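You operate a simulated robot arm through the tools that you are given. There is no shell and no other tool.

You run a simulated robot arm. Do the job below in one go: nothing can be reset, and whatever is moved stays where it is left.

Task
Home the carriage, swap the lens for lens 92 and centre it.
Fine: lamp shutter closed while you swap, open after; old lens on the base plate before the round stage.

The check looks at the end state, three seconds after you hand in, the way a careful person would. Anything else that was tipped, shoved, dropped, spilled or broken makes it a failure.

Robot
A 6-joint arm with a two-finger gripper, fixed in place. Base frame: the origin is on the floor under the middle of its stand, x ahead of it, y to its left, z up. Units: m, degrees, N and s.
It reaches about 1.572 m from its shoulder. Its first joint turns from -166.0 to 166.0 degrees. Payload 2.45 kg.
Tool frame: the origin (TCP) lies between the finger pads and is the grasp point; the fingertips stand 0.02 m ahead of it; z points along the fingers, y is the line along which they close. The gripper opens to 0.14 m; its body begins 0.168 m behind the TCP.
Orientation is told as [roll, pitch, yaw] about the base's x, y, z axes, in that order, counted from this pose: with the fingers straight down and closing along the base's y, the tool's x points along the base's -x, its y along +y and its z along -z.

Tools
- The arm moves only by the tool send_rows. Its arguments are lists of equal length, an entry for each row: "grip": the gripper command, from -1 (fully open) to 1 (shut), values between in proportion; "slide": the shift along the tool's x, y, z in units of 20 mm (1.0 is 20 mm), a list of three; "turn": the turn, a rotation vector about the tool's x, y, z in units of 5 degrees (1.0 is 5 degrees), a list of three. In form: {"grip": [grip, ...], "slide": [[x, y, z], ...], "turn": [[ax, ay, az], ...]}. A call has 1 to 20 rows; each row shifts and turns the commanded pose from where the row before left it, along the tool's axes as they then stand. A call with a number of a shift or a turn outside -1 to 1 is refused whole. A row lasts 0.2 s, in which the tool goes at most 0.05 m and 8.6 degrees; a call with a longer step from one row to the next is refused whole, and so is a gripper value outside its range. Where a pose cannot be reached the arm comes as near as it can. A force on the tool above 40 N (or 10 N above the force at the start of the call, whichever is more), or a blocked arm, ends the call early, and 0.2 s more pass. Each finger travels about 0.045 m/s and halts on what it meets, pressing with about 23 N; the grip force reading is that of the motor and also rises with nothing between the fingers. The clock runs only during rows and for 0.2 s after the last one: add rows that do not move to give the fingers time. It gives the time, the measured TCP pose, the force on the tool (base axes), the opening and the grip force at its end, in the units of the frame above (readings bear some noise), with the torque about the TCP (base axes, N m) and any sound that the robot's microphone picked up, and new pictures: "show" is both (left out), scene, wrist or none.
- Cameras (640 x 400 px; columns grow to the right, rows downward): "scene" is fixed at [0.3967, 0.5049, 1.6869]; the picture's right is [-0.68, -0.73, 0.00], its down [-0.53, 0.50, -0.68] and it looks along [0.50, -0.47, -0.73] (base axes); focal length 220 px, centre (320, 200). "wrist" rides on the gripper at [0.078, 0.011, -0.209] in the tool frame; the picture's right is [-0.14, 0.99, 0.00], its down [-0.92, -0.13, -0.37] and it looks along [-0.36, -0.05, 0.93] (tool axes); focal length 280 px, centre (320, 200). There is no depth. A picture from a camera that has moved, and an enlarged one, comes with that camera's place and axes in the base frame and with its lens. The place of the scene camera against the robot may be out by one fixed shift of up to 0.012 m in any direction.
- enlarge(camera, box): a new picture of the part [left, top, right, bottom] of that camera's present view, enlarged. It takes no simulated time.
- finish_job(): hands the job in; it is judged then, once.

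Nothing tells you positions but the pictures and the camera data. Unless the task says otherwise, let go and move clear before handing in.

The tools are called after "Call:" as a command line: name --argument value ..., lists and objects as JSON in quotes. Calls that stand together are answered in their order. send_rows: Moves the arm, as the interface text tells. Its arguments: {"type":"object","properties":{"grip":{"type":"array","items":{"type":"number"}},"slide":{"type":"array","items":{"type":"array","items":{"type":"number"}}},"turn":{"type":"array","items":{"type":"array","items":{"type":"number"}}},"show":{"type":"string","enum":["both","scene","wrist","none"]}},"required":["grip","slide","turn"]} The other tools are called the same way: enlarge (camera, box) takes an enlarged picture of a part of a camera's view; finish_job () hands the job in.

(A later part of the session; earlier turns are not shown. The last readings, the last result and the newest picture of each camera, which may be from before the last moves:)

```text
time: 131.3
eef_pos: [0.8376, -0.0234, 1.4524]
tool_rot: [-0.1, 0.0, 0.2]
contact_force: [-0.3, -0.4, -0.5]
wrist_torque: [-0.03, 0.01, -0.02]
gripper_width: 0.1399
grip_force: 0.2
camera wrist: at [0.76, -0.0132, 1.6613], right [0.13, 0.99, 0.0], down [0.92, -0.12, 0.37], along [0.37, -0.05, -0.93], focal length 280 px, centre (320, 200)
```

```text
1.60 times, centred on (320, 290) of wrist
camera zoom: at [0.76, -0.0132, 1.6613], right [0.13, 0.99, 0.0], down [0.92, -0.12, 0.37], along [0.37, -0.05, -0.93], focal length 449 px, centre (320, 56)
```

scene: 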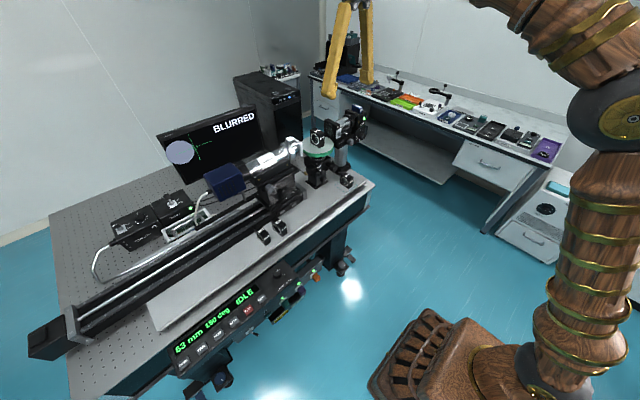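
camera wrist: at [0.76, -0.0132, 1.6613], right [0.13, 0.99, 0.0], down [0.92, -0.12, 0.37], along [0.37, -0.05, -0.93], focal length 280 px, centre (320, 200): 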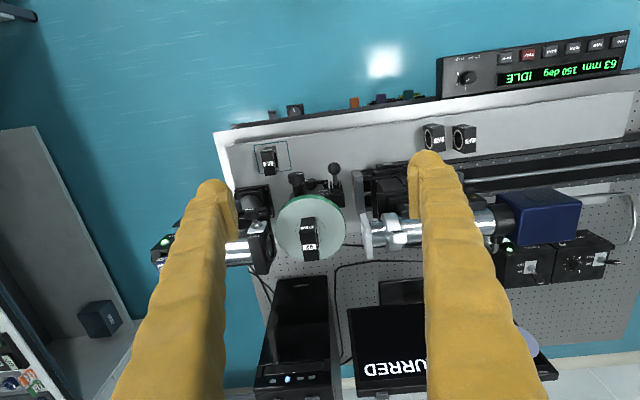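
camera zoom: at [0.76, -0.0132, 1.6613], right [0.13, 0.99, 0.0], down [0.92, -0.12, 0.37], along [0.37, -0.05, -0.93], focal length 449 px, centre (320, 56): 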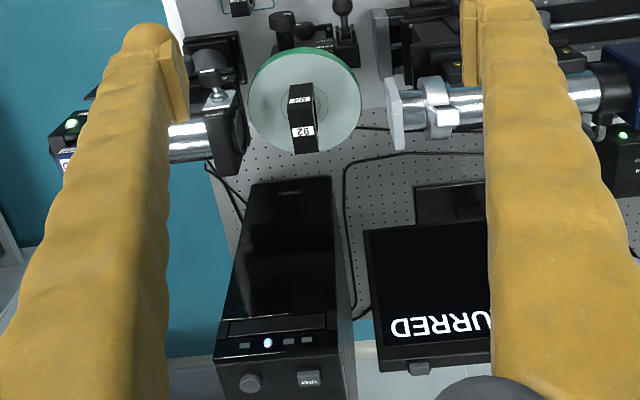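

Good top view of lamp, lens and microscope in one line. Zooming to measure their lateral (x) alignment.

Call:
enlarge --camera "wrist" --box '[225, 175, 425, 285]'

Call:
enlarge --camera "wrist" --box '[265, 185, 355, 275]'

Call:
enlarge --camera "wrist" --box '[350, 195, 420, 265]'

Call:
enlarge --camera "wrist" --box '[225, 205, 285, 280]'

```text
3.20 times, centred on (325, 230) of wrist
camera zoom: at [0.76, -0.0132, 1.6613], right [0.13, 0.99, 0.0], down [0.92, -0.12, 0.37], along [0.37, -0.05, -0.93], focal length 897 px, centre (304, 104)
```

zoom: 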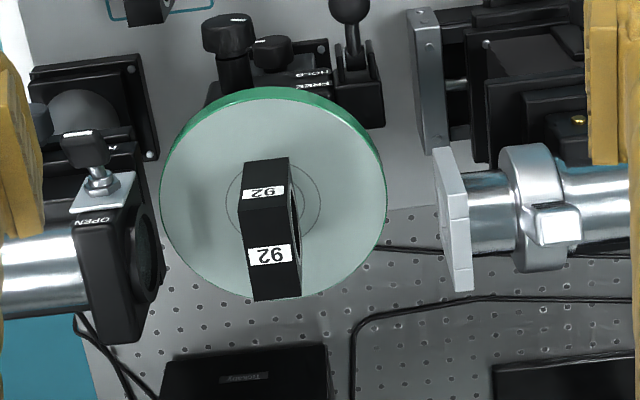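

```text
4.44 times, centred on (310, 230) of wrist
camera zoom: at [0.76, -0.0132, 1.6613], right [0.13, 0.99, 0.0], down [0.92, -0.12, 0.37], along [0.37, -0.05, -0.93], focal length 1246 px, centre (364, 67)
```

zoom: 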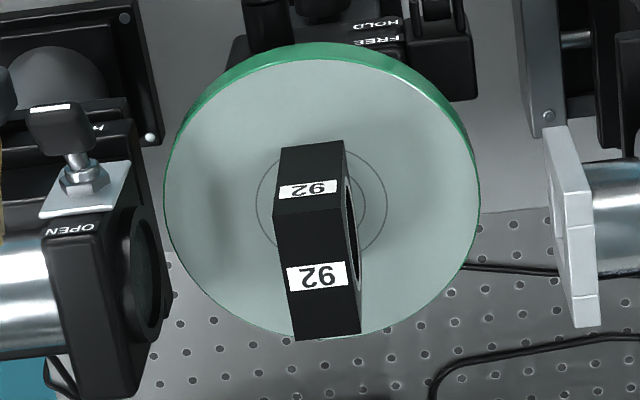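

```text
5.71 times, centred on (385, 230) of wrist
camera zoom: at [0.76, -0.0132, 1.6613], right [0.13, 0.99, 0.0], down [0.92, -0.12, 0.37], along [0.37, -0.05, -0.93], focal length 1602 px, centre (-51, 29)
```

zoom: 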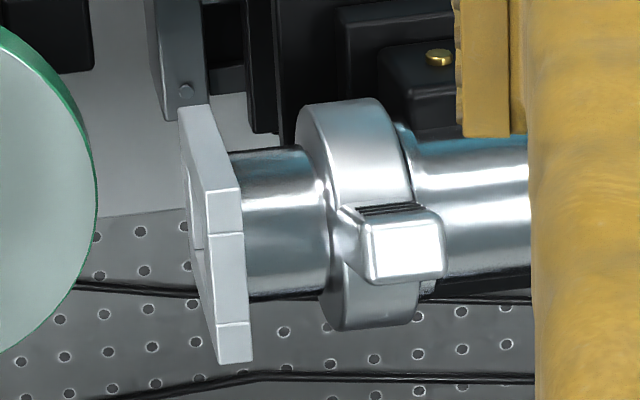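

```text
5.33 times, centred on (255, 242) of wrist
camera zoom: at [0.76, -0.0132, 1.6613], right [0.13, 0.99, 0.0], down [0.92, -0.12, 0.37], along [0.37, -0.05, -0.93], focal length 1495 px, centre (667, -27)
```

zoom: 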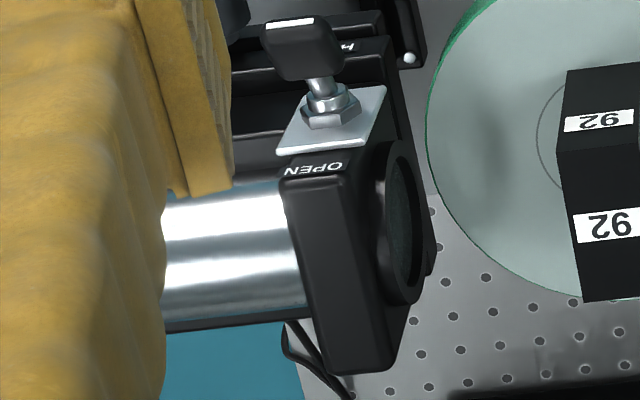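

Measured at axis height, the lamp and microscope axes lie about 9–10 mm further in +x than the ring/lens centre, so the whole stage needs to shift sideways. The lower knob on the stage column (face about (0.9725, -0.0715, 0.973)) should be the cross-slide; I'll head there with a low horizontal approach.

Call:
send_rows --grip '[0.2857, 0.2857, 0.2857, 0.2857, 0.2857, 0.2857, 0.2857, 0.2857, 0.2857, 0.2857, 0.2857, 0.2857, 0.2857]' --slide '[[0.23, -0.5, 0.95], [0.23, -0.5, 0.95], [0.23, -0.5, 0.95], [0.23, -0.5, 0.95], [0.23, -0.5, 0.95], [0.23, -0.5, 0.95], [0.23, -0.5, 0.95], [0.23, -0.5, 0.95], [0.23, -0.5, 0.95], [0.23, -0.5, 0.95], [0.23, -0.5, 0.95], [0.23, -0.5, 0.95], [0.23, -0.5, 0.95]]' --turn '[[0, 0, 0], [0, 0, 0], [0, 0, 0], [0, 0, 0], [0, 0, 0], [0, 0, 0], [0, 0, 0], [0, 0, 0], [0, 0, 0], [0, 0, 0], [0, 0, 0], [0, 0, 0], [0, 0, 0]]' --show "none"

Call:
enlarge --camera "scene" --box '[300, 155, 350, 190]'

```text
time: 134.1
eef_pos: [0.7768, -0.1546, 1.2048]
tool_rot: [-0.1, -0.1, 0.3]
contact_force: [-0.3, -0.1, 0.0]
wrist_torque: [0.02, -0.04, -0.01]
gripper_width: 0.05
grip_force: 0.1
```

```text
11.43 times, centred on (325, 172) of scene
camera zoom: at [0.3967, 0.5049, 1.6869], right [-0.68, -0.73, 0.0], down [-0.53, 0.5, -0.68], along [0.5, -0.47, -0.73], focal length 2519 px, centre (263, 514)
```

zoom: 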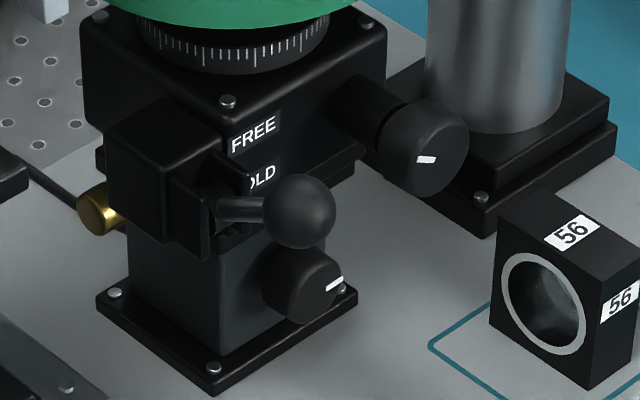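

The lower knob is plainly visible on the column. Rotating the hand to a 75° forward pitch here, where the arm handled it before.

Call:
send_rows --grip '[0.2857, 0.2857, 0.2857, 0.2857, 0.2857, 0.2857, 0.2857, 0.2857, 0.2857, 0.2857, 0.2857, 0.2857, 0.2857, 0.2857, 0.2857, 0.2857, 0.2857, 0.2857]' --slide '[[0, 0, 0], [0, 0, 0], [0, 0, 0], [0, 0, 0], [0, 0, 0], [0, 0, 0], [0, 0, 0], [0, 0, 0], [0, 0, 0], [0, 0, 0], [0, 0, 0], [0, 0, 0], [0, 0, 0], [0, 0, 0], [0, 0, 0], [0, 0, 0], [0, 0, 0], [0, 0, 0]]' --turn '[[0, -1, 0], [0, -1, 0], [0, -1, 0], [0, -1, 0], [0, -1, 0], [0, -1, 0], [0, -1, 0], [0, -1, 0], [0, -1, 0], [0, -1, 0], [0, -1, 0], [0, -1, 0], [0, -1, 0], [0, -1, 0], [0, -1, 0], [-0.966, 0, -0.259], [-0.386, 0, -0.104], [0, 0, 0]]' --show "wrist"

```text
time: 137.9
eef_pos: [0.7787, -0.1542, 1.2055]
tool_rot: [-0.1, -75.2, 7.2]
contact_force: [-0.9, 0.3, 0.5]
wrist_torque: [0.0, -0.02, 0.01]
gripper_width: 0.05
grip_force: 0.0
camera wrist: at [0.5575, -0.1716, 1.1837], right [-0.09, 0.99, 0.13], down [-0.1, -0.14, 0.98], along [0.99, 0.08, 0.11], focal length 280 px, centre (320, 200)
```

wrist: 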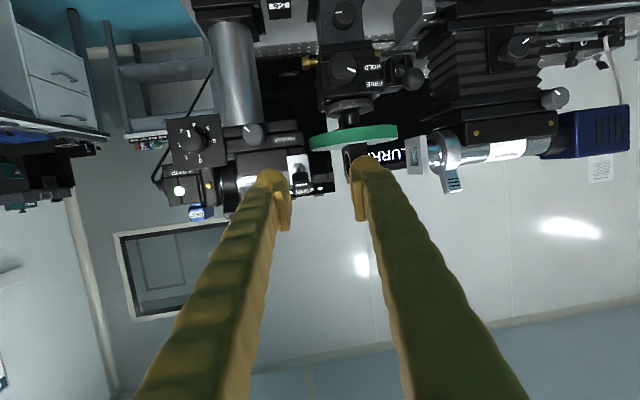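

Pose is good. Moving diagonally down to just in front of the stage column to view the lower knob.

Call:
send_rows --grip '[0.4, 0.4, 0.4, 0.4, 0.4, 0.4, 0.4, 0.4, 0.4, 0.4]' --slide '[[0.808, 0.517, 0.75], [0.808, 0.517, 0.75], [0.808, 0.517, 0.75], [0.808, 0.517, 0.75], [0.808, 0.517, 0.75], [0.808, 0.517, 0.75], [0.808, 0.517, 0.75], [0.808, 0.517, 0.75], [0.808, 0.517, 0.75], [0, 0, 0]]' --turn '[[0, 0, 0], [0, 0, 0], [0, 0, 0], [0, 0, 0], [0, 0, 0], [0, 0, 0], [0, 0, 0], [0, 0, 0], [0, 0, 0], [0, 0, 0]]' --show "wrist"

Call:
enlarge --camera "wrist" --box '[220, 60, 420, 220]'

```text
time: 140.1
eef_pos: [0.8601, -0.0486, 1.0294]
tool_rot: [0.0, -75.0, 7.2]
contact_force: [0.8, 0.0, 0.5]
wrist_torque: [0.02, 0.02, -0.02]
gripper_width: 0.0421
grip_force: 0.0
camera wrist: at [0.6382, -0.0662, 1.0085], right [-0.09, 0.99, 0.13], down [-0.1, -0.14, 0.98], along [0.99, 0.07, 0.11], focal length 280 px, centre (320, 200)
```

wrist: 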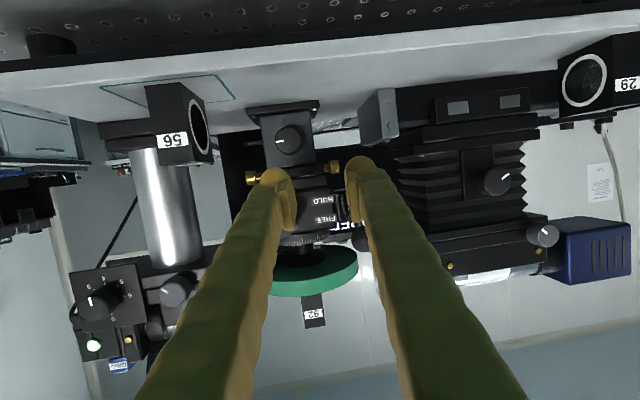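

```text
2.50 times, centred on (320, 140) of wrist
camera zoom: at [0.6382, -0.0662, 1.0085], right [-0.09, 0.99, 0.13], down [-0.1, -0.14, 0.98], along [0.99, 0.07, 0.11], focal length 701 px, centre (320, 350)
```

zoom: 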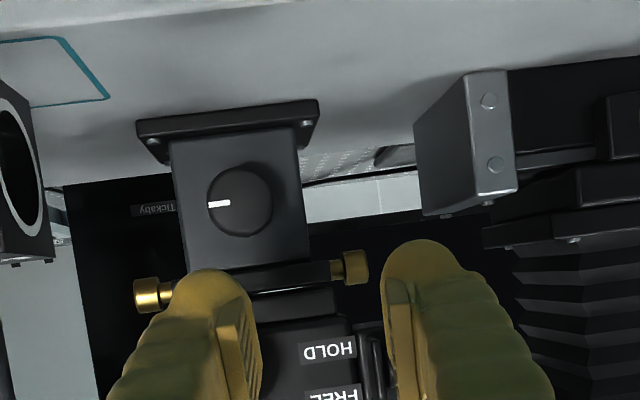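

The lower knob is at (0.9725, -0.069, 0.971), radius about 15 mm. Lowering and moving in front of it with a 42 mm opening, clear of lens 56 and the upper knob.

Call:
send_rows --grip '[0.4, 0.4, 0.4, 0.4, 0.4, 0.4, 0.4, 0.4]' --slide '[[0.893, -0.357, 0.367], [0.893, -0.357, 0.367], [0.893, -0.357, 0.367], [-0.257, -0.125, 0.958], [-0.257, -0.125, 0.958], [-0.257, -0.125, 0.958], [-0.129, -0.063, 0.479], [0, 0, 0]]' --turn '[[0, 0, 0], [0, 0, 0], [0, 0, 0], [0, 0, 0], [0, 0, 0], [0, 0, 0], [0, 0, 0], [0, 0, 0]]' --show "wrist"

Call:
enlarge --camera "wrist" --box '[220, 100, 420, 240]'

Call:
enlarge --camera "scene" --box '[300, 150, 370, 200]'

```text
time: 141.9
eef_pos: [0.9383, -0.0697, 0.9717]
tool_rot: [0.0, -75.0, 7.3]
contact_force: [-0.3, 0.1, 0.3]
wrist_torque: [-0.02, 0.05, 0.02]
gripper_width: 0.0422
grip_force: 0.1
camera wrist: at [0.7175, -0.0879, 0.9508], right [-0.09, 0.99, 0.13], down [-0.1, -0.14, 0.98], along [0.99, 0.08, 0.11], focal length 280 px, centre (320, 200)
```

wrist: 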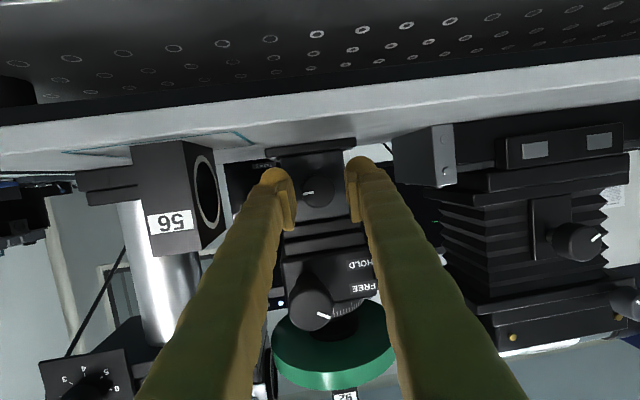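

```text
2.86 times, centred on (320, 170) of wrist
camera zoom: at [0.7175, -0.0879, 0.9508], right [-0.09, 0.99, 0.13], down [-0.1, -0.14, 0.98], along [0.99, 0.08, 0.11], focal length 801 px, centre (320, 286)
```

zoom: 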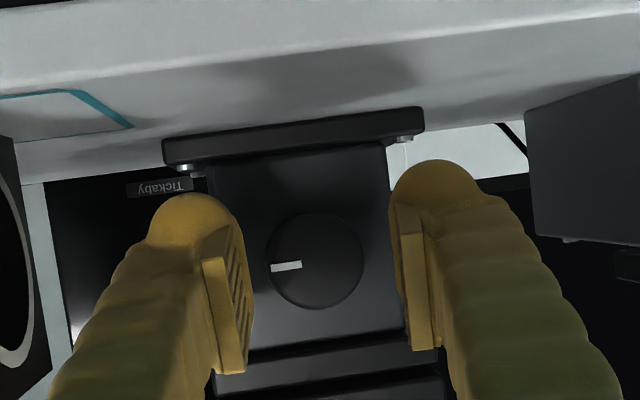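

```text
8.00 times, centred on (335, 175) of scene
camera zoom: at [0.3967, 0.5049, 1.6869], right [-0.68, -0.73, 0.0], down [-0.53, 0.5, -0.68], along [0.5, -0.47, -0.73], focal length 1764 px, centre (200, 400)
```

zoom: 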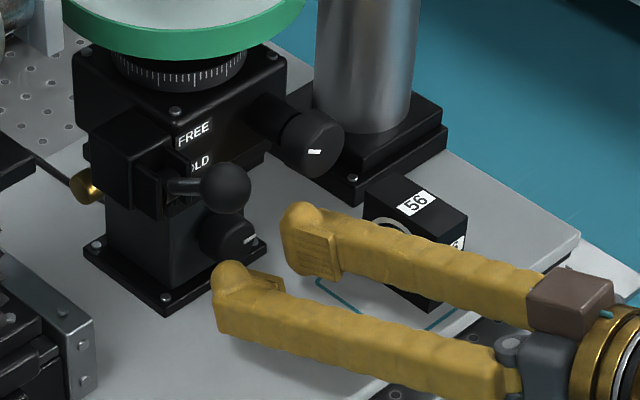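

The knob is nearly centred between the pads. Moving in the last 24 mm.

Call:
send_rows --grip '[0.4, 0.4, 0.4]' --slide '[[-0.155, 0, 0.577], [-0.155, 0, 0.577], [0, 0, 0]]' --turn '[[0, 0, 0], [0, 0, 0], [0, 0, 0]]' --show "none"

Call:
enlarge --camera "wrist" --box '[220, 100, 420, 240]'

Call:
enlarge --camera "scene" --box '[300, 150, 370, 200]'

```text
time: 142.7
eef_pos: [0.9628, -0.0675, 0.9713]
tool_rot: [0.0, -75.0, 7.3]
contact_force: [0.8, -0.6, -0.2]
wrist_torque: [0.0, 0.02, 0.02]
gripper_width: 0.0419
grip_force: 0.0
```

```text
2.86 times, centred on (320, 170) of wrist
camera zoom: at [0.7418, -0.0858, 0.9499], right [-0.09, 0.99, 0.13], down [-0.1, -0.14, 0.98], along [0.99, 0.07, 0.11], focal length 801 px, centre (320, 286)
```

zoom: 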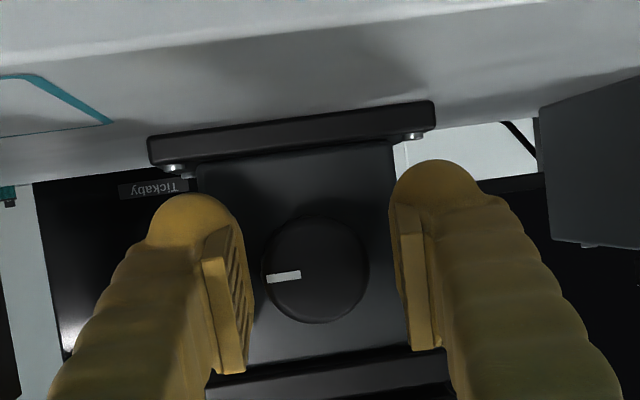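

```text
8.00 times, centred on (335, 175) of scene
camera zoom: at [0.3967, 0.5049, 1.6869], right [-0.68, -0.73, 0.0], down [-0.53, 0.5, -0.68], along [0.5, -0.47, -0.73], focal length 1764 px, centre (200, 400)
```

zoom: 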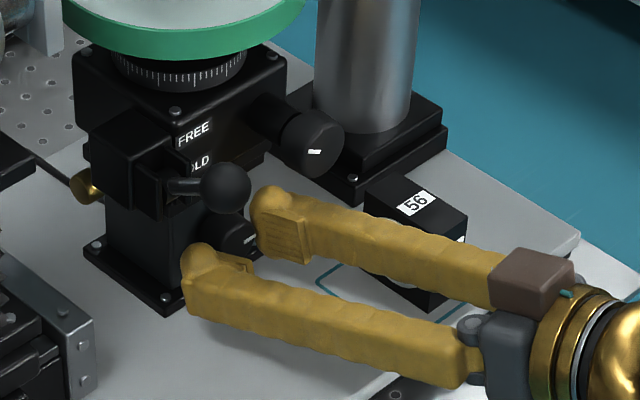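

Advancing 6 mm more with a 1.5 mm lateral trim, then closing gently on the knob.

Call:
send_rows --grip '[0.4, 0.4, 0.55, 0.8, 1, 1]' --slide '[[-0.077, -0.11, 0.29], [0, 0, 0], [0, 0, 0], [0, 0, 0], [0, 0, 0], [0, 0, 0]]' --turn '[[0, 0, 0], [0, 0, 0], [0, 0, 0], [0, 0, 0], [0, 0, 0], [0, 0, 0]]' --show "none"

Call:
enlarge --camera "wrist" --box '[220, 100, 420, 240]'

Call:
enlarge --camera "scene" --box '[150, 100, 280, 190]'

```text
time: 144.1
eef_pos: [0.9693, -0.0694, 0.9718]
tool_rot: [-0.1, -75.1, 7.3]
contact_force: [6.9, -6.0, -0.4]
wrist_torque: [-0.03, -0.02, -0.36]
gripper_width: 0.0309
grip_force: 44.7
```

```text
2.86 times, centred on (320, 170) of wrist
camera zoom: at [0.7486, -0.0871, 0.9502], right [-0.09, 0.99, 0.13], down [-0.1, -0.14, 0.98], along [0.99, 0.07, 0.11], focal length 801 px, centre (320, 286)
```

zoom: 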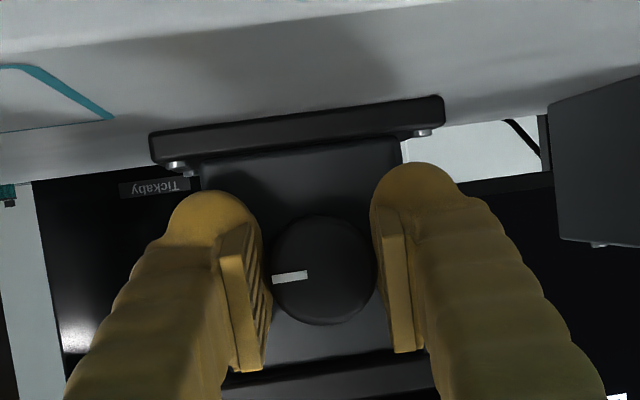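

```text
4.44 times, centred on (215, 145) of scene
camera zoom: at [0.3967, 0.5049, 1.6869], right [-0.68, -0.73, 0.0], down [-0.53, 0.5, -0.68], along [0.5, -0.47, -0.73], focal length 980 px, centre (787, 444)
```

zoom: 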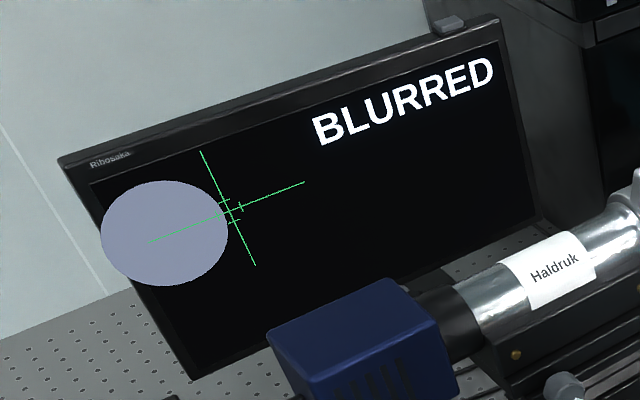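

Lower knob gripped with little side load. Turning +10° about x as a test, watching the screen.

Call:
send_rows --grip '[1, 1, 1]' --slide '[[0, 0, 0], [0, 0, 0], [0, 0, 0]]' --turn '[[-0.2568, -0.1253, 0.9583], [-0.2568, -0.1253, 0.9583], [0, 0, 0]]' --show "none"

Call:
enlarge --camera "wrist" --box '[220, 100, 420, 240]'

Call:
enlarge --camera "scene" --box '[150, 100, 280, 190]'

Call:
enlarge --camera "scene" --box '[296, 120, 336, 155]'

```text
time: 144.9
eef_pos: [0.9689, -0.0691, 0.972]
tool_rot: [36.5, -73.2, -28.1]
contact_force: [8.8, -4.3, 2.5]
wrist_torque: [-0.03, 0.1, -0.29]
gripper_width: 0.0312
grip_force: 44.8
```

```text
2.86 times, centred on (320, 170) of wrist
camera zoom: at [0.7486, -0.0832, 0.9474], right [-0.09, 0.95, 0.3], down [-0.1, -0.31, 0.94], along [0.99, 0.05, 0.12], focal length 801 px, centre (320, 286)
```

zoom: 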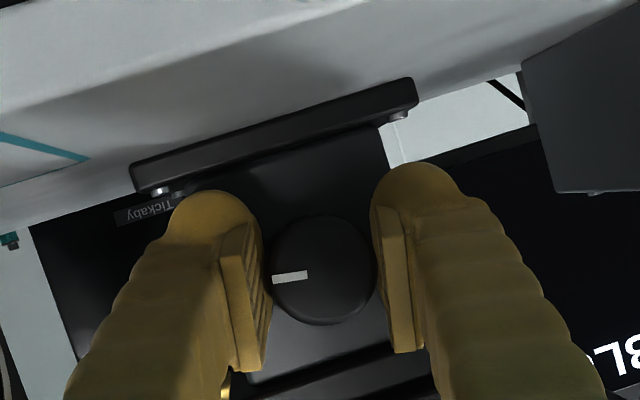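

```text
4.44 times, centred on (215, 145) of scene
camera zoom: at [0.3967, 0.5049, 1.6869], right [-0.68, -0.73, 0.0], down [-0.53, 0.5, -0.68], along [0.5, -0.47, -0.73], focal length 980 px, centre (787, 444)
```

zoom: 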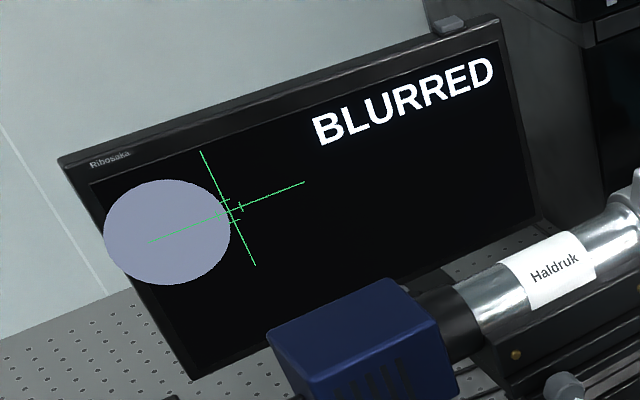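

```text
11.43 times, centred on (316, 138) of scene
camera zoom: at [0.3967, 0.5049, 1.6869], right [-0.68, -0.73, 0.0], down [-0.53, 0.5, -0.68], along [0.5, -0.47, -0.73], focal length 2519 px, centre (366, 914)
```

zoom: 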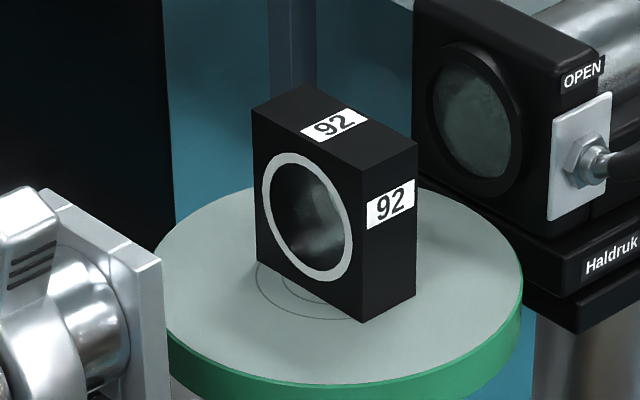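

Excellent: the lower knob moves the stage across and the spot moved right, toward the crosshair. Continuing the stroke by +25°.

Call:
send_rows --grip '[1, 1, 1, 1, 1, 1]' --slide '[[0, 0, 0], [0, 0, 0], [0, 0, 0], [0, 0, 0], [0, 0, 0], [0, 0, 0]]' --turn '[[-0.2568, -0.1253, 0.9583], [-0.2568, -0.1253, 0.9583], [-0.2568, -0.1253, 0.9583], [-0.2568, -0.1253, 0.9583], [-0.2568, -0.1253, 0.9583], [0, 0, 0]]' --show "none"

Call:
enlarge --camera "wrist" --box '[220, 100, 420, 240]'

Call:
enlarge --camera "scene" --box '[150, 100, 280, 190]'

Call:
enlarge --camera "scene" --box '[300, 150, 370, 200]'

```text
time: 146.3
eef_pos: [0.9686, -0.0682, 0.9693]
tool_rot: [76.0, -54.1, -64.0]
contact_force: [30.9, -7.2, -12.0]
wrist_torque: [-0.04, 0.33, -0.29]
gripper_width: 0.031
grip_force: 45.2
```

```text
2.86 times, centred on (320, 170) of wrist
camera zoom: at [0.7483, -0.0712, 0.9438], right [-0.09, 0.73, 0.68], down [-0.1, -0.68, 0.73], along [0.99, 0.0, 0.14], focal length 801 px, centre (320, 286)
```

zoom: 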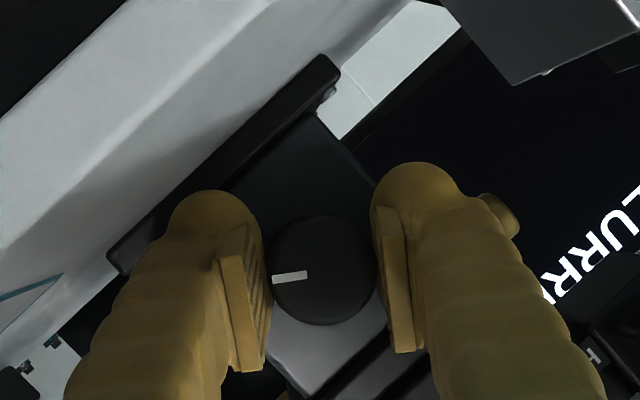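

```text
4.44 times, centred on (215, 145) of scene
camera zoom: at [0.3967, 0.5049, 1.6869], right [-0.68, -0.73, 0.0], down [-0.53, 0.5, -0.68], along [0.5, -0.47, -0.73], focal length 980 px, centre (787, 444)
```

zoom: 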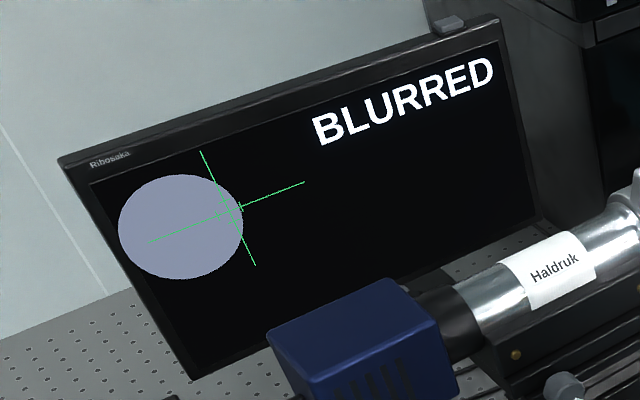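

```text
8.00 times, centred on (335, 175) of scene
camera zoom: at [0.3967, 0.5049, 1.6869], right [-0.68, -0.73, 0.0], down [-0.53, 0.5, -0.68], along [0.5, -0.47, -0.73], focal length 1764 px, centre (200, 400)
```

zoom: 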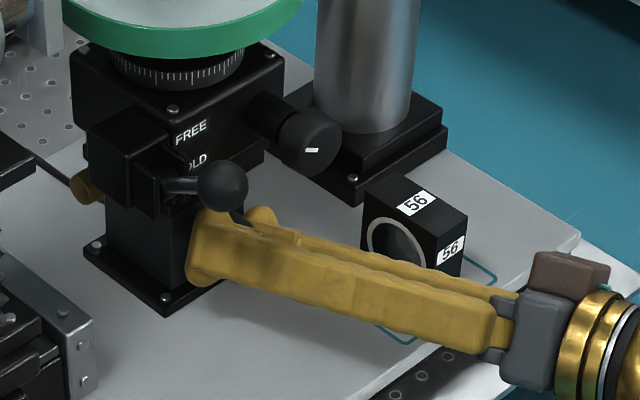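

Now at half way: spot offset dropped from about 67 to 50 px. Opening, rotating the hand back 70°, for another stroke.

Call:
send_rows --grip '[0.8, 0.5, 0.371, 0.371, 0.371, 0.371, 0.371, 0.371, 0.371, 0.371, 0.371, 0.371, 0.371, 0.371, 0.371, 0.371, 0.371, 0.371]' --slide '[[0, 0, 0], [0, 0, 0], [0, 0, 0], [0, 0, 0], [0, 0, 0], [0, 0, 0], [0, 0, 0], [0, 0, 0], [0, 0, 0], [0, 0, 0], [0, 0, 0], [0, 0, 0], [0, 0, 0], [0, 0, 0], [0, 0, 0], [0, 0, 0], [0, 0, 0], [0, 0, 0]]' --turn '[[0, 0, 0], [0, 0, 0], [0, 0, 0], [0.2568, 0.1253, -0.9583], [0.2568, 0.1253, -0.9583], [0.2568, 0.1253, -0.9583], [0.2568, 0.1253, -0.9583], [0.2568, 0.1253, -0.9583], [0.2568, 0.1253, -0.9583], [0.2568, 0.1253, -0.9583], [0.2568, 0.1253, -0.9583], [0.2568, 0.1253, -0.9583], [0.2568, 0.1253, -0.9583], [0.2568, 0.1253, -0.9583], [0.2568, 0.1253, -0.9583], [0.2568, 0.1253, -0.9583], [0.2568, 0.1253, -0.9583], [0, 0, 0]]' --show "none"

Call:
enlarge --camera "wrist" --box '[220, 100, 420, 240]'

Call:
enlarge --camera "scene" --box '[150, 100, 280, 190]'

Call:
enlarge --camera "scene" --box '[290, 120, 370, 200]'

```text
time: 150.1
eef_pos: [0.9707, -0.0718, 0.976]
tool_rot: [-7.3, -74.4, 14.6]
contact_force: [0.6, -0.3, 0.0]
wrist_torque: [-0.02, 0.0, -0.02]
gripper_width: 0.0443
grip_force: 0.1
out of reach, approached as far as the arm can: row 11, 12, 13, 14, 15, 16, 17
```

```text
2.86 times, centred on (320, 170) of wrist
camera zoom: at [0.7502, -0.0918, 0.9553], right [-0.1, 0.99, 0.1], down [-0.1, -0.11, 0.99], along [0.99, 0.09, 0.11], focal length 801 px, centre (320, 286)
```

zoom: 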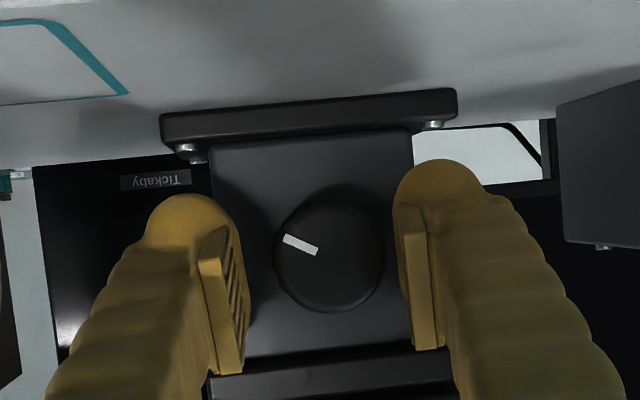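

```text
4.44 times, centred on (215, 145) of scene
camera zoom: at [0.3967, 0.5049, 1.6869], right [-0.68, -0.73, 0.0], down [-0.53, 0.5, -0.68], along [0.5, -0.47, -0.73], focal length 980 px, centre (787, 444)
```

zoom: 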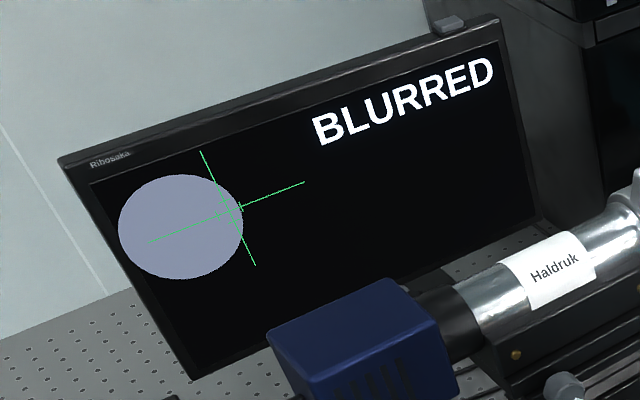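

```text
5.00 times, centred on (330, 160) of scene
camera zoom: at [0.3967, 0.5049, 1.6869], right [-0.68, -0.73, 0.0], down [-0.53, 0.5, -0.68], along [0.5, -0.47, -0.73], focal length 1102 px, centre (270, 400)
```

zoom: 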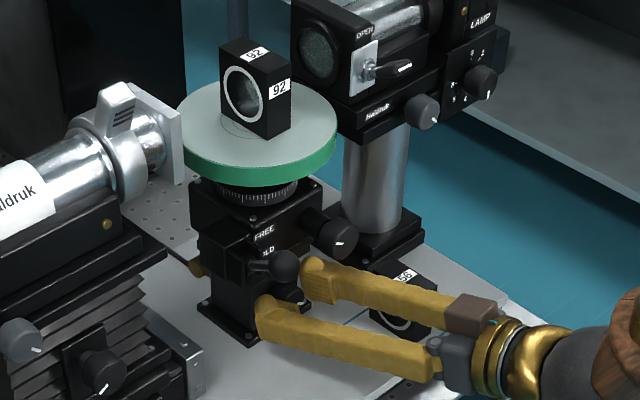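

The arm can't roll further that way, but roll 0→+40° works, so I'll use shorter strokes. Re-centring on the knob and gripping again.

Call:
send_rows --grip '[0.371, 0.371, 0.6, 1, 1, 1]' --slide '[[0.19, 0.12, 0.066], [0, 0, 0], [0, 0, 0], [0, 0, 0], [0, 0, 0], [0, 0, 0]]' --turn '[[0, 0, 0], [0, 0, 0], [0, 0, 0], [0, 0, 0], [0, 0, 0], [0, 0, 0]]' --show "none"

Call:
enlarge --camera "wrist" --box '[220, 100, 420, 240]'

```text
time: 151.5
eef_pos: [0.972, -0.0698, 0.9706]
tool_rot: [-6.6, -74.4, 14.1]
contact_force: [2.1, -2.6, -0.7]
wrist_torque: [0.01, 0.01, -0.36]
gripper_width: 0.0307
grip_force: 44.8
```

```text
2.86 times, centred on (320, 170) of wrist
camera zoom: at [0.7499, -0.0898, 0.9514], right [-0.1, 0.99, 0.1], down [-0.1, -0.11, 0.99], along [0.99, 0.09, 0.11], focal length 801 px, centre (320, 286)
```

zoom: 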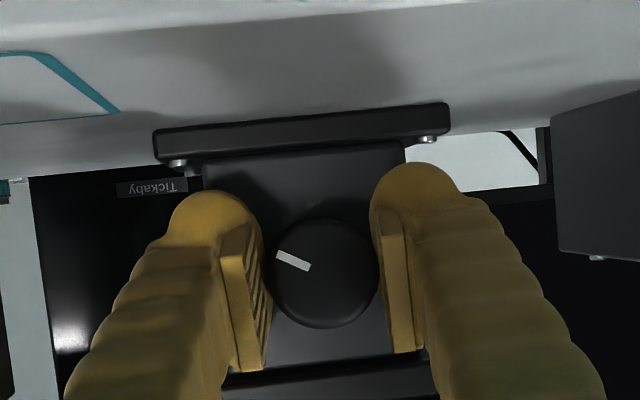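

Balanced grip again. Turning +40° in one stroke with a slight forward follow.

Call:
send_rows --grip '[1, 1, 1, 1, 1, 1, 1, 1, 1]' --slide '[[-0.0026, -0.0013, 0.0096], [-0.0026, -0.0013, 0.0096], [-0.0026, -0.0013, 0.0096], [-0.0026, -0.0013, 0.0096], [-0.0026, -0.0013, 0.0096], [-0.0026, -0.0013, 0.0096], [-0.0026, -0.0013, 0.0096], [-0.0026, -0.0013, 0.0096], [0, 0, 0]]' --turn '[[-0.2568, -0.13, 0.958], [-0.2568, -0.13, 0.958], [-0.2568, -0.13, 0.958], [-0.2568, -0.13, 0.958], [-0.2568, -0.13, 0.958], [-0.2568, -0.13, 0.958], [-0.2568, -0.13, 0.958], [-0.2568, -0.13, 0.958], [0, 0, 0]]' --show "none"

Call:
enlarge --camera "wrist" --box '[220, 100, 420, 240]'

Call:
enlarge --camera "scene" --box '[150, 100, 280, 190]'

```text
time: 153.0
eef_pos: [0.9701, -0.0695, 0.9697]
tool_rot: [72.0, -58.3, -60.1]
contact_force: [-6.8, 4.1, 2.8]
wrist_torque: [-0.04, 0.09, -0.21]
gripper_width: 0.0308
grip_force: 44.9
stopped in row 7: the force on the tool passed its limit at 43 N (the readings are from after the stop); the commanded pose is now the measured one
```

```text
2.86 times, centred on (320, 170) of wrist
camera zoom: at [0.7499, -0.0751, 0.9438], right [-0.09, 0.78, 0.61], down [-0.09, -0.62, 0.78], along [0.99, 0.02, 0.13], focal length 801 px, centre (320, 286)
```

zoom: 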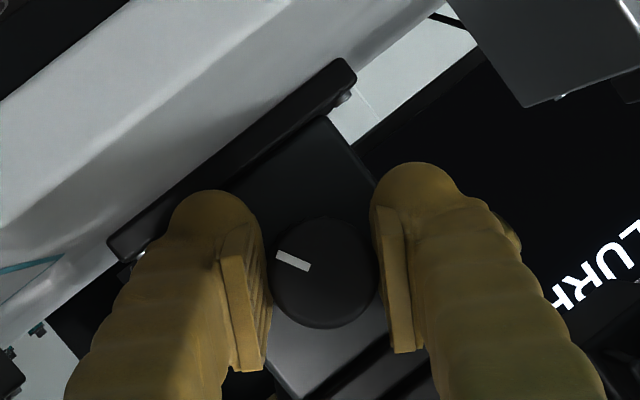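

```text
4.44 times, centred on (215, 145) of scene
camera zoom: at [0.3967, 0.5049, 1.6869], right [-0.68, -0.73, 0.0], down [-0.53, 0.5, -0.68], along [0.5, -0.47, -0.73], focal length 980 px, centre (787, 444)
```

zoom: 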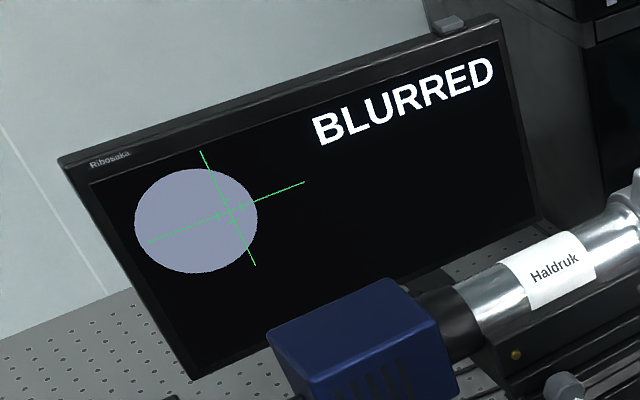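

The spot is now at about half the original offset; the stroke stopped at 43 N because the raised finger probably met the slide plate near +32°. I'll use gentler ~25° strokes: open, roll back 30°.

Call:
send_rows --grip '[0.8, 0.5, 0.371, 0.371, 0.371, 0.371, 0.371, 0.371, 0.371, 0.371]' --slide '[[0, 0, 0], [0, 0, 0], [0, 0, 0], [0, 0, 0], [0, 0, 0], [0, 0, 0], [0, 0, 0], [0, 0, 0], [0, 0, 0], [0, 0, 0]]' --turn '[[0, 0, 0], [0, 0, 0], [0, 0, 0], [0.2568, 0.13, -0.958], [0.2568, 0.13, -0.958], [0.2568, 0.13, -0.958], [0.2568, 0.13, -0.958], [0.2568, 0.13, -0.958], [0.2568, 0.13, -0.958], [0, 0, 0]]' --show "none"

Call:
enlarge --camera "wrist" --box '[220, 100, 420, 240]'

Call:
enlarge --camera "scene" --box '[290, 120, 370, 200]'

```text
time: 155.2
eef_pos: [0.97, -0.0698, 0.9695]
tool_rot: [1.2, -74.8, 6.7]
contact_force: [-0.8, -0.4, -0.5]
wrist_torque: [-0.02, -0.02, -0.01]
gripper_width: 0.0439
grip_force: 0.0
```

```text
2.86 times, centred on (320, 170) of wrist
camera zoom: at [0.7502, -0.0883, 0.95], right [-0.1, 0.99, 0.14], down [-0.1, -0.15, 0.98], along [0.99, 0.08, 0.11], focal length 801 px, centre (320, 286)
```

zoom: 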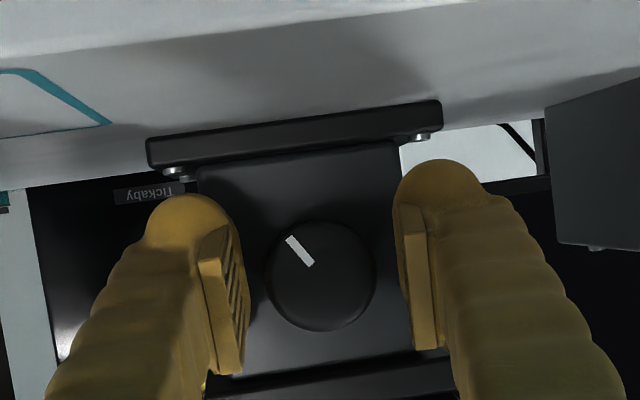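

```text
5.00 times, centred on (330, 160) of scene
camera zoom: at [0.3967, 0.5049, 1.6869], right [-0.68, -0.73, 0.0], down [-0.53, 0.5, -0.68], along [0.5, -0.47, -0.73], focal length 1102 px, centre (270, 400)
```

zoom: 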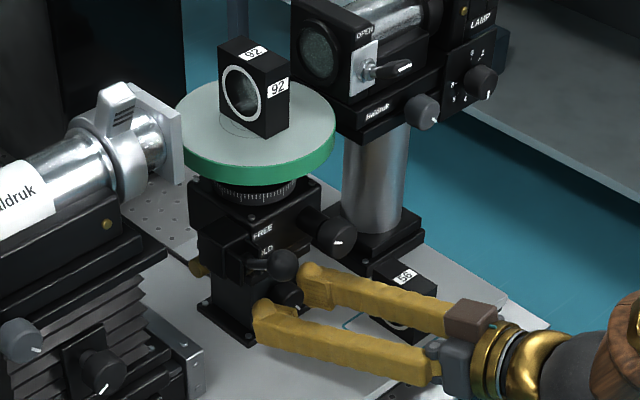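

Ready for the next stroke: closing and turning +25°.

Call:
send_rows --grip '[0.6, 1, 1, 1, 1, 1, 1, 1, 1, 1]' --slide '[[-0.06, 0.01, -0.016], [0, 0, 0], [0, 0, 0], [0, 0, 0], [0, 0, 0], [0, 0, 0], [0, 0, 0], [0, 0, 0], [0, 0, 0], [0, 0, 0]]' --turn '[[0, 0, 0], [0, 0, 0], [0, 0, 0], [0, 0, 0], [-0.2568, -0.13, 0.958], [-0.2568, -0.13, 0.958], [-0.2568, -0.13, 0.958], [-0.2568, -0.13, 0.958], [-0.2568, -0.13, 0.958], [0, 0, 0]]' --show "none"

Call:
enlarge --camera "scene" --box '[150, 100, 280, 190]'

Call:
enlarge --camera "wrist" --box '[220, 100, 420, 240]'

```text
time: 157.4
eef_pos: [0.9709, -0.07, 0.9706]
tool_rot: [66.7, -62.3, -55.7]
contact_force: [-1.5, -18.2, 0.7]
wrist_torque: [-0.05, 0.02, -0.46]
gripper_width: 0.0309
grip_force: 44.9
```

```text
4.44 times, centred on (215, 145) of scene
camera zoom: at [0.3967, 0.5049, 1.6869], right [-0.68, -0.73, 0.0], down [-0.53, 0.5, -0.68], along [0.5, -0.47, -0.73], focal length 980 px, centre (787, 444)
```

zoom: 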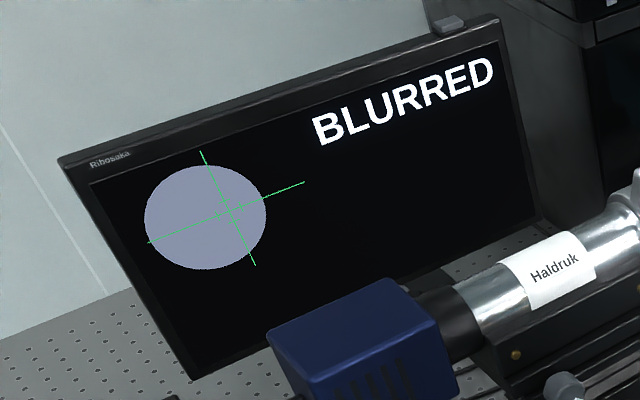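

```text
2.86 times, centred on (320, 170) of wrist
camera zoom: at [0.7499, -0.0777, 0.9452], right [-0.09, 0.83, 0.54], down [-0.09, -0.55, 0.83], along [0.99, 0.03, 0.13], focal length 801 px, centre (320, 286)
```

zoom: 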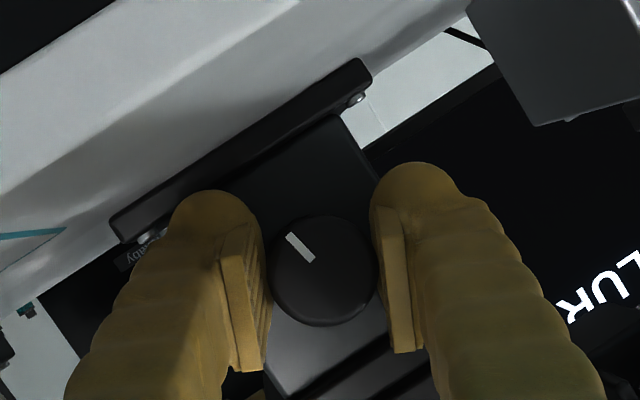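

Offset is now about 24 px (from 67). Another stroke: open, roll back, regrip, turn +25°.

Call:
send_rows --grip '[0.8, 0.5, 0.371, 0.371, 0.371, 0.371, 0.371, 0.371, 0.371, 0.6, 1, 1, 1, 1]' --slide '[[0, 0, 0], [0, 0, 0], [0, 0, 0], [0, 0, 0], [0, 0, 0], [0, 0, 0], [0, 0, 0], [0, 0, 0], [0, 0, 0], [0, 0, 0], [0, 0, 0], [0, 0, 0], [0, 0, 0], [0, 0, 0]]' --turn '[[0, 0, 0], [0, 0, 0], [0, 0, 0], [0.2568, 0.13, -0.958], [0.2568, 0.13, -0.958], [0.2568, 0.13, -0.958], [0.2568, 0.13, -0.958], [0.2568, 0.13, -0.958], [0, 0, 0], [0, 0, 0], [0, 0, 0], [0, 0, 0], [0, 0, 0], [0, 0, 0]]' --show "none"

Call:
enlarge --camera "scene" --box '[150, 100, 280, 190]'

Call:
enlarge --camera "wrist" --box '[220, 100, 420, 240]'

```text
time: 160.4
eef_pos: [0.9713, -0.0696, 0.9717]
tool_rot: [1.4, -74.8, 6.3]
contact_force: [2.9, -8.9, 0.8]
wrist_torque: [-0.02, -0.01, -0.43]
gripper_width: 0.0312
grip_force: 45.6
```

```text
4.44 times, centred on (215, 145) of scene
camera zoom: at [0.3967, 0.5049, 1.6869], right [-0.68, -0.73, 0.0], down [-0.53, 0.5, -0.68], along [0.5, -0.47, -0.73], focal length 980 px, centre (787, 444)
```

zoom: 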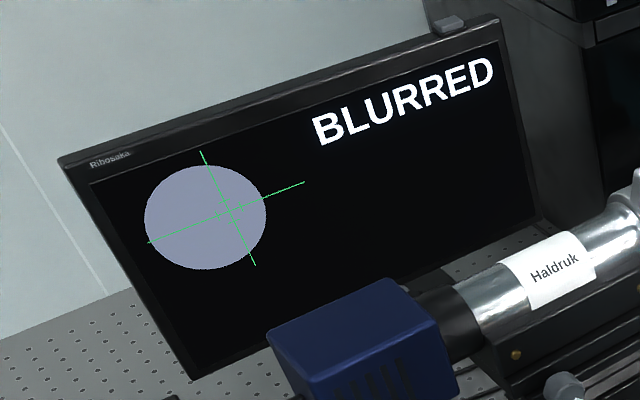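

```text
2.86 times, centred on (320, 170) of wrist
camera zoom: at [0.7502, -0.0888, 0.9509], right [-0.1, 0.99, 0.14], down [-0.1, -0.15, 0.98], along [0.99, 0.08, 0.11], focal length 801 px, centre (320, 286)
```

zoom: 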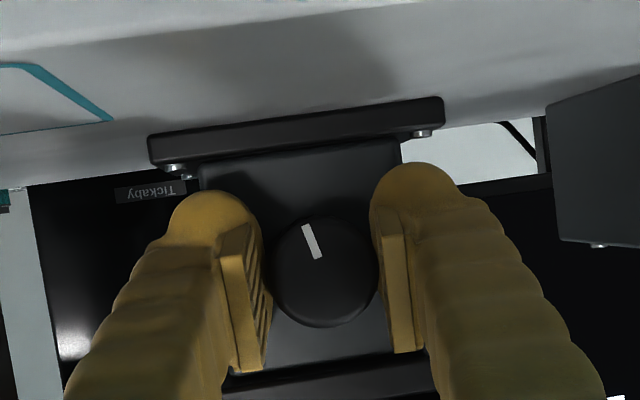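

Regripped without disturbing the setting. Turning +25° again.

Call:
send_rows --grip '[1, 1, 1, 1, 1, 1]' --slide '[[0, 0, 0], [0, 0, 0], [0, 0, 0], [0, 0, 0], [0, 0, 0], [0, 0, 0]]' --turn '[[-0.2568, -0.13, 0.958], [-0.2568, -0.13, 0.958], [-0.2568, -0.13, 0.958], [-0.2568, -0.13, 0.958], [-0.2568, -0.13, 0.958], [0, 0, 0]]' --show "none"

Call:
enlarge --camera "scene" --box '[150, 100, 280, 190]'

Call:
enlarge --camera "scene" --box '[160, 280, 280, 370]'

```text
time: 161.8
eef_pos: [0.9704, -0.0688, 0.9706]
tool_rot: [66.5, -62.3, -55.5]
contact_force: [23.1, 0.9, -12.0]
wrist_torque: [-0.04, 0.34, -0.27]
gripper_width: 0.0309
grip_force: 45.5
```

```text
4.44 times, centred on (215, 145) of scene
camera zoom: at [0.3967, 0.5049, 1.6869], right [-0.68, -0.73, 0.0], down [-0.53, 0.5, -0.68], along [0.5, -0.47, -0.73], focal length 980 px, centre (787, 444)
```

zoom: 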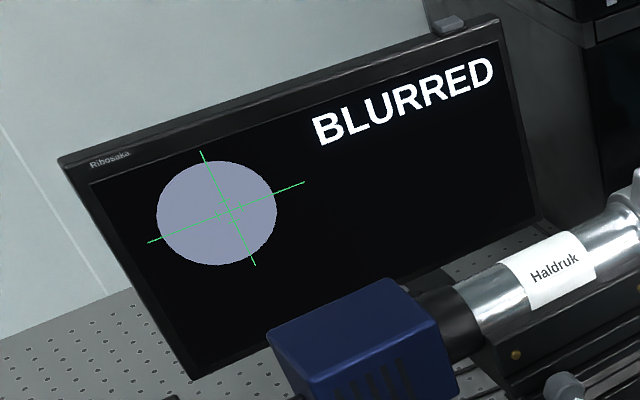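

```text
4.44 times, centred on (220, 325) of scene
camera zoom: at [0.3967, 0.5049, 1.6869], right [-0.68, -0.73, 0.0], down [-0.53, 0.5, -0.68], along [0.5, -0.47, -0.73], focal length 980 px, centre (764, -356)
```

zoom: 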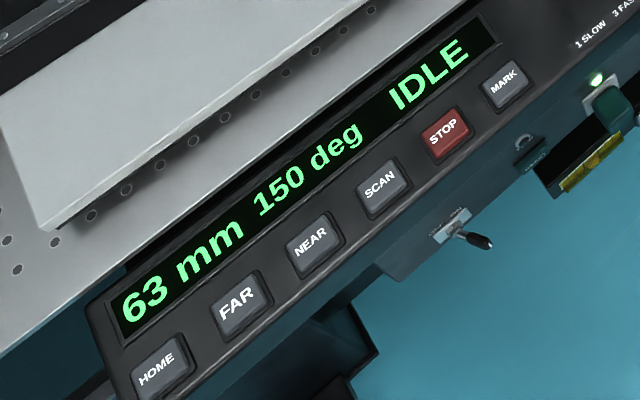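

Only about 12 px left. One more similar stroke: roll back, regrip, and turn.

Call:
send_rows --grip '[0.8, 0.5, 0.371, 0.371, 0.371, 0.371, 0.371, 0.371, 0.371, 0.6, 1, 1, 1, 1]' --slide '[[0, 0, 0], [0, 0, 0], [0, 0, 0], [0, 0, 0], [0, 0, 0], [0, 0, 0], [0, 0, 0], [0, 0, 0], [0, 0, 0], [0, 0, 0], [0, 0, 0], [0, 0, 0], [0, 0, 0], [0, 0, 0]]' --turn '[[0, 0, 0], [0, 0, 0], [0, 0, 0], [0.2568, 0.13, -0.958], [0.2568, 0.13, -0.958], [0.2568, 0.13, -0.958], [0.2568, 0.13, -0.958], [0.2568, 0.13, -0.958], [0, 0, 0], [0, 0, 0], [0, 0, 0], [0, 0, 0], [0, 0, 0], [0, 0, 0]]' --show "none"

Call:
enlarge --camera "scene" --box '[150, 100, 280, 190]'

Call:
enlarge --camera "wrist" --box '[220, 100, 420, 240]'

```text
time: 164.8
eef_pos: [0.9717, -0.0693, 0.9717]
tool_rot: [1.4, -74.8, 6.5]
contact_force: [-1.2, 4.1, 2.2]
wrist_torque: [-0.04, -0.03, -0.29]
gripper_width: 0.0309
grip_force: 44.8
```

```text
4.44 times, centred on (215, 145) of scene
camera zoom: at [0.3967, 0.5049, 1.6869], right [-0.68, -0.73, 0.0], down [-0.53, 0.5, -0.68], along [0.5, -0.47, -0.73], focal length 980 px, centre (787, 444)
```

zoom: 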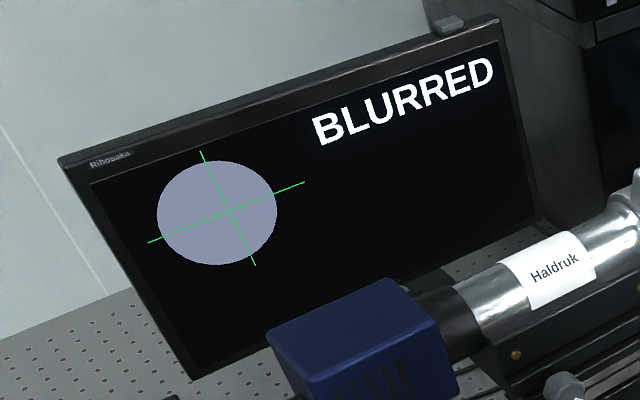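

```text
2.86 times, centred on (320, 170) of wrist
camera zoom: at [0.7506, -0.089, 0.9509], right [-0.1, 0.99, 0.14], down [-0.1, -0.15, 0.98], along [0.99, 0.08, 0.11], focal length 801 px, centre (320, 286)
```

zoom: 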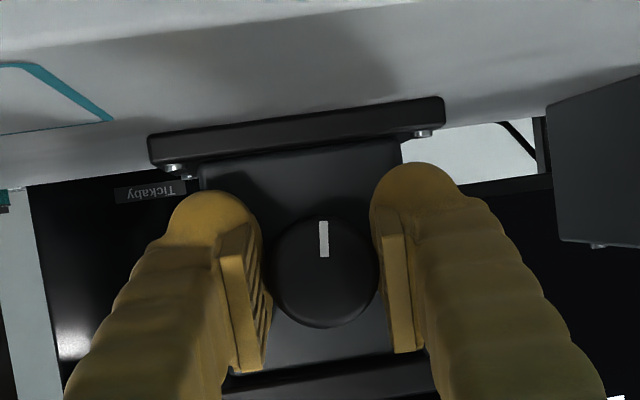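

Turning +20°, then I'll fine-tune.

Call:
send_rows --grip '[1, 1, 1, 1, 1]' --slide '[[0, 0, 0], [0, 0, 0], [0, 0, 0], [0, 0, 0], [0, 0, 0]]' --turn '[[-0.2568, -0.13, 0.958], [-0.2568, -0.13, 0.958], [-0.2568, -0.13, 0.958], [-0.2568, -0.13, 0.958], [0, 0, 0]]' --show "none"

Call:
enlarge --camera "scene" --box '[165, 120, 225, 170]'

```text
time: 166.2
eef_pos: [0.9704, -0.0698, 0.9712]
tool_rot: [59.6, -66.3, -49.1]
contact_force: [11.5, -2.3, -7.9]
wrist_torque: [-0.06, 0.25, -0.31]
gripper_width: 0.031
grip_force: 45.1
stopped in row 5: the force on the tool passed its limit at 41 N (the readings are from after the stop); the commanded pose is now the measured one
```

```text
8.00 times, centred on (195, 145) of scene
camera zoom: at [0.3967, 0.5049, 1.6869], right [-0.68, -0.73, 0.0], down [-0.53, 0.5, -0.68], along [0.5, -0.47, -0.73], focal length 1764 px, centre (1320, 640)
```

zoom: 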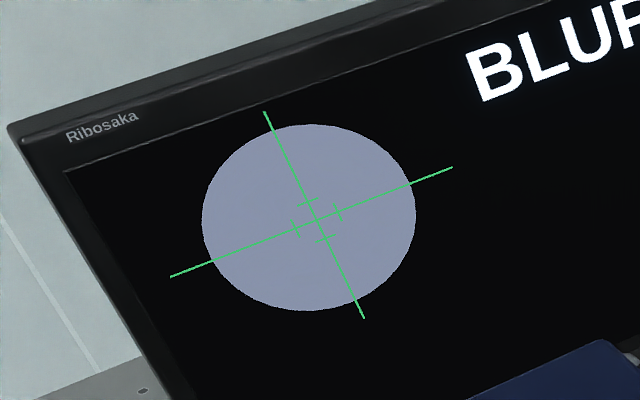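

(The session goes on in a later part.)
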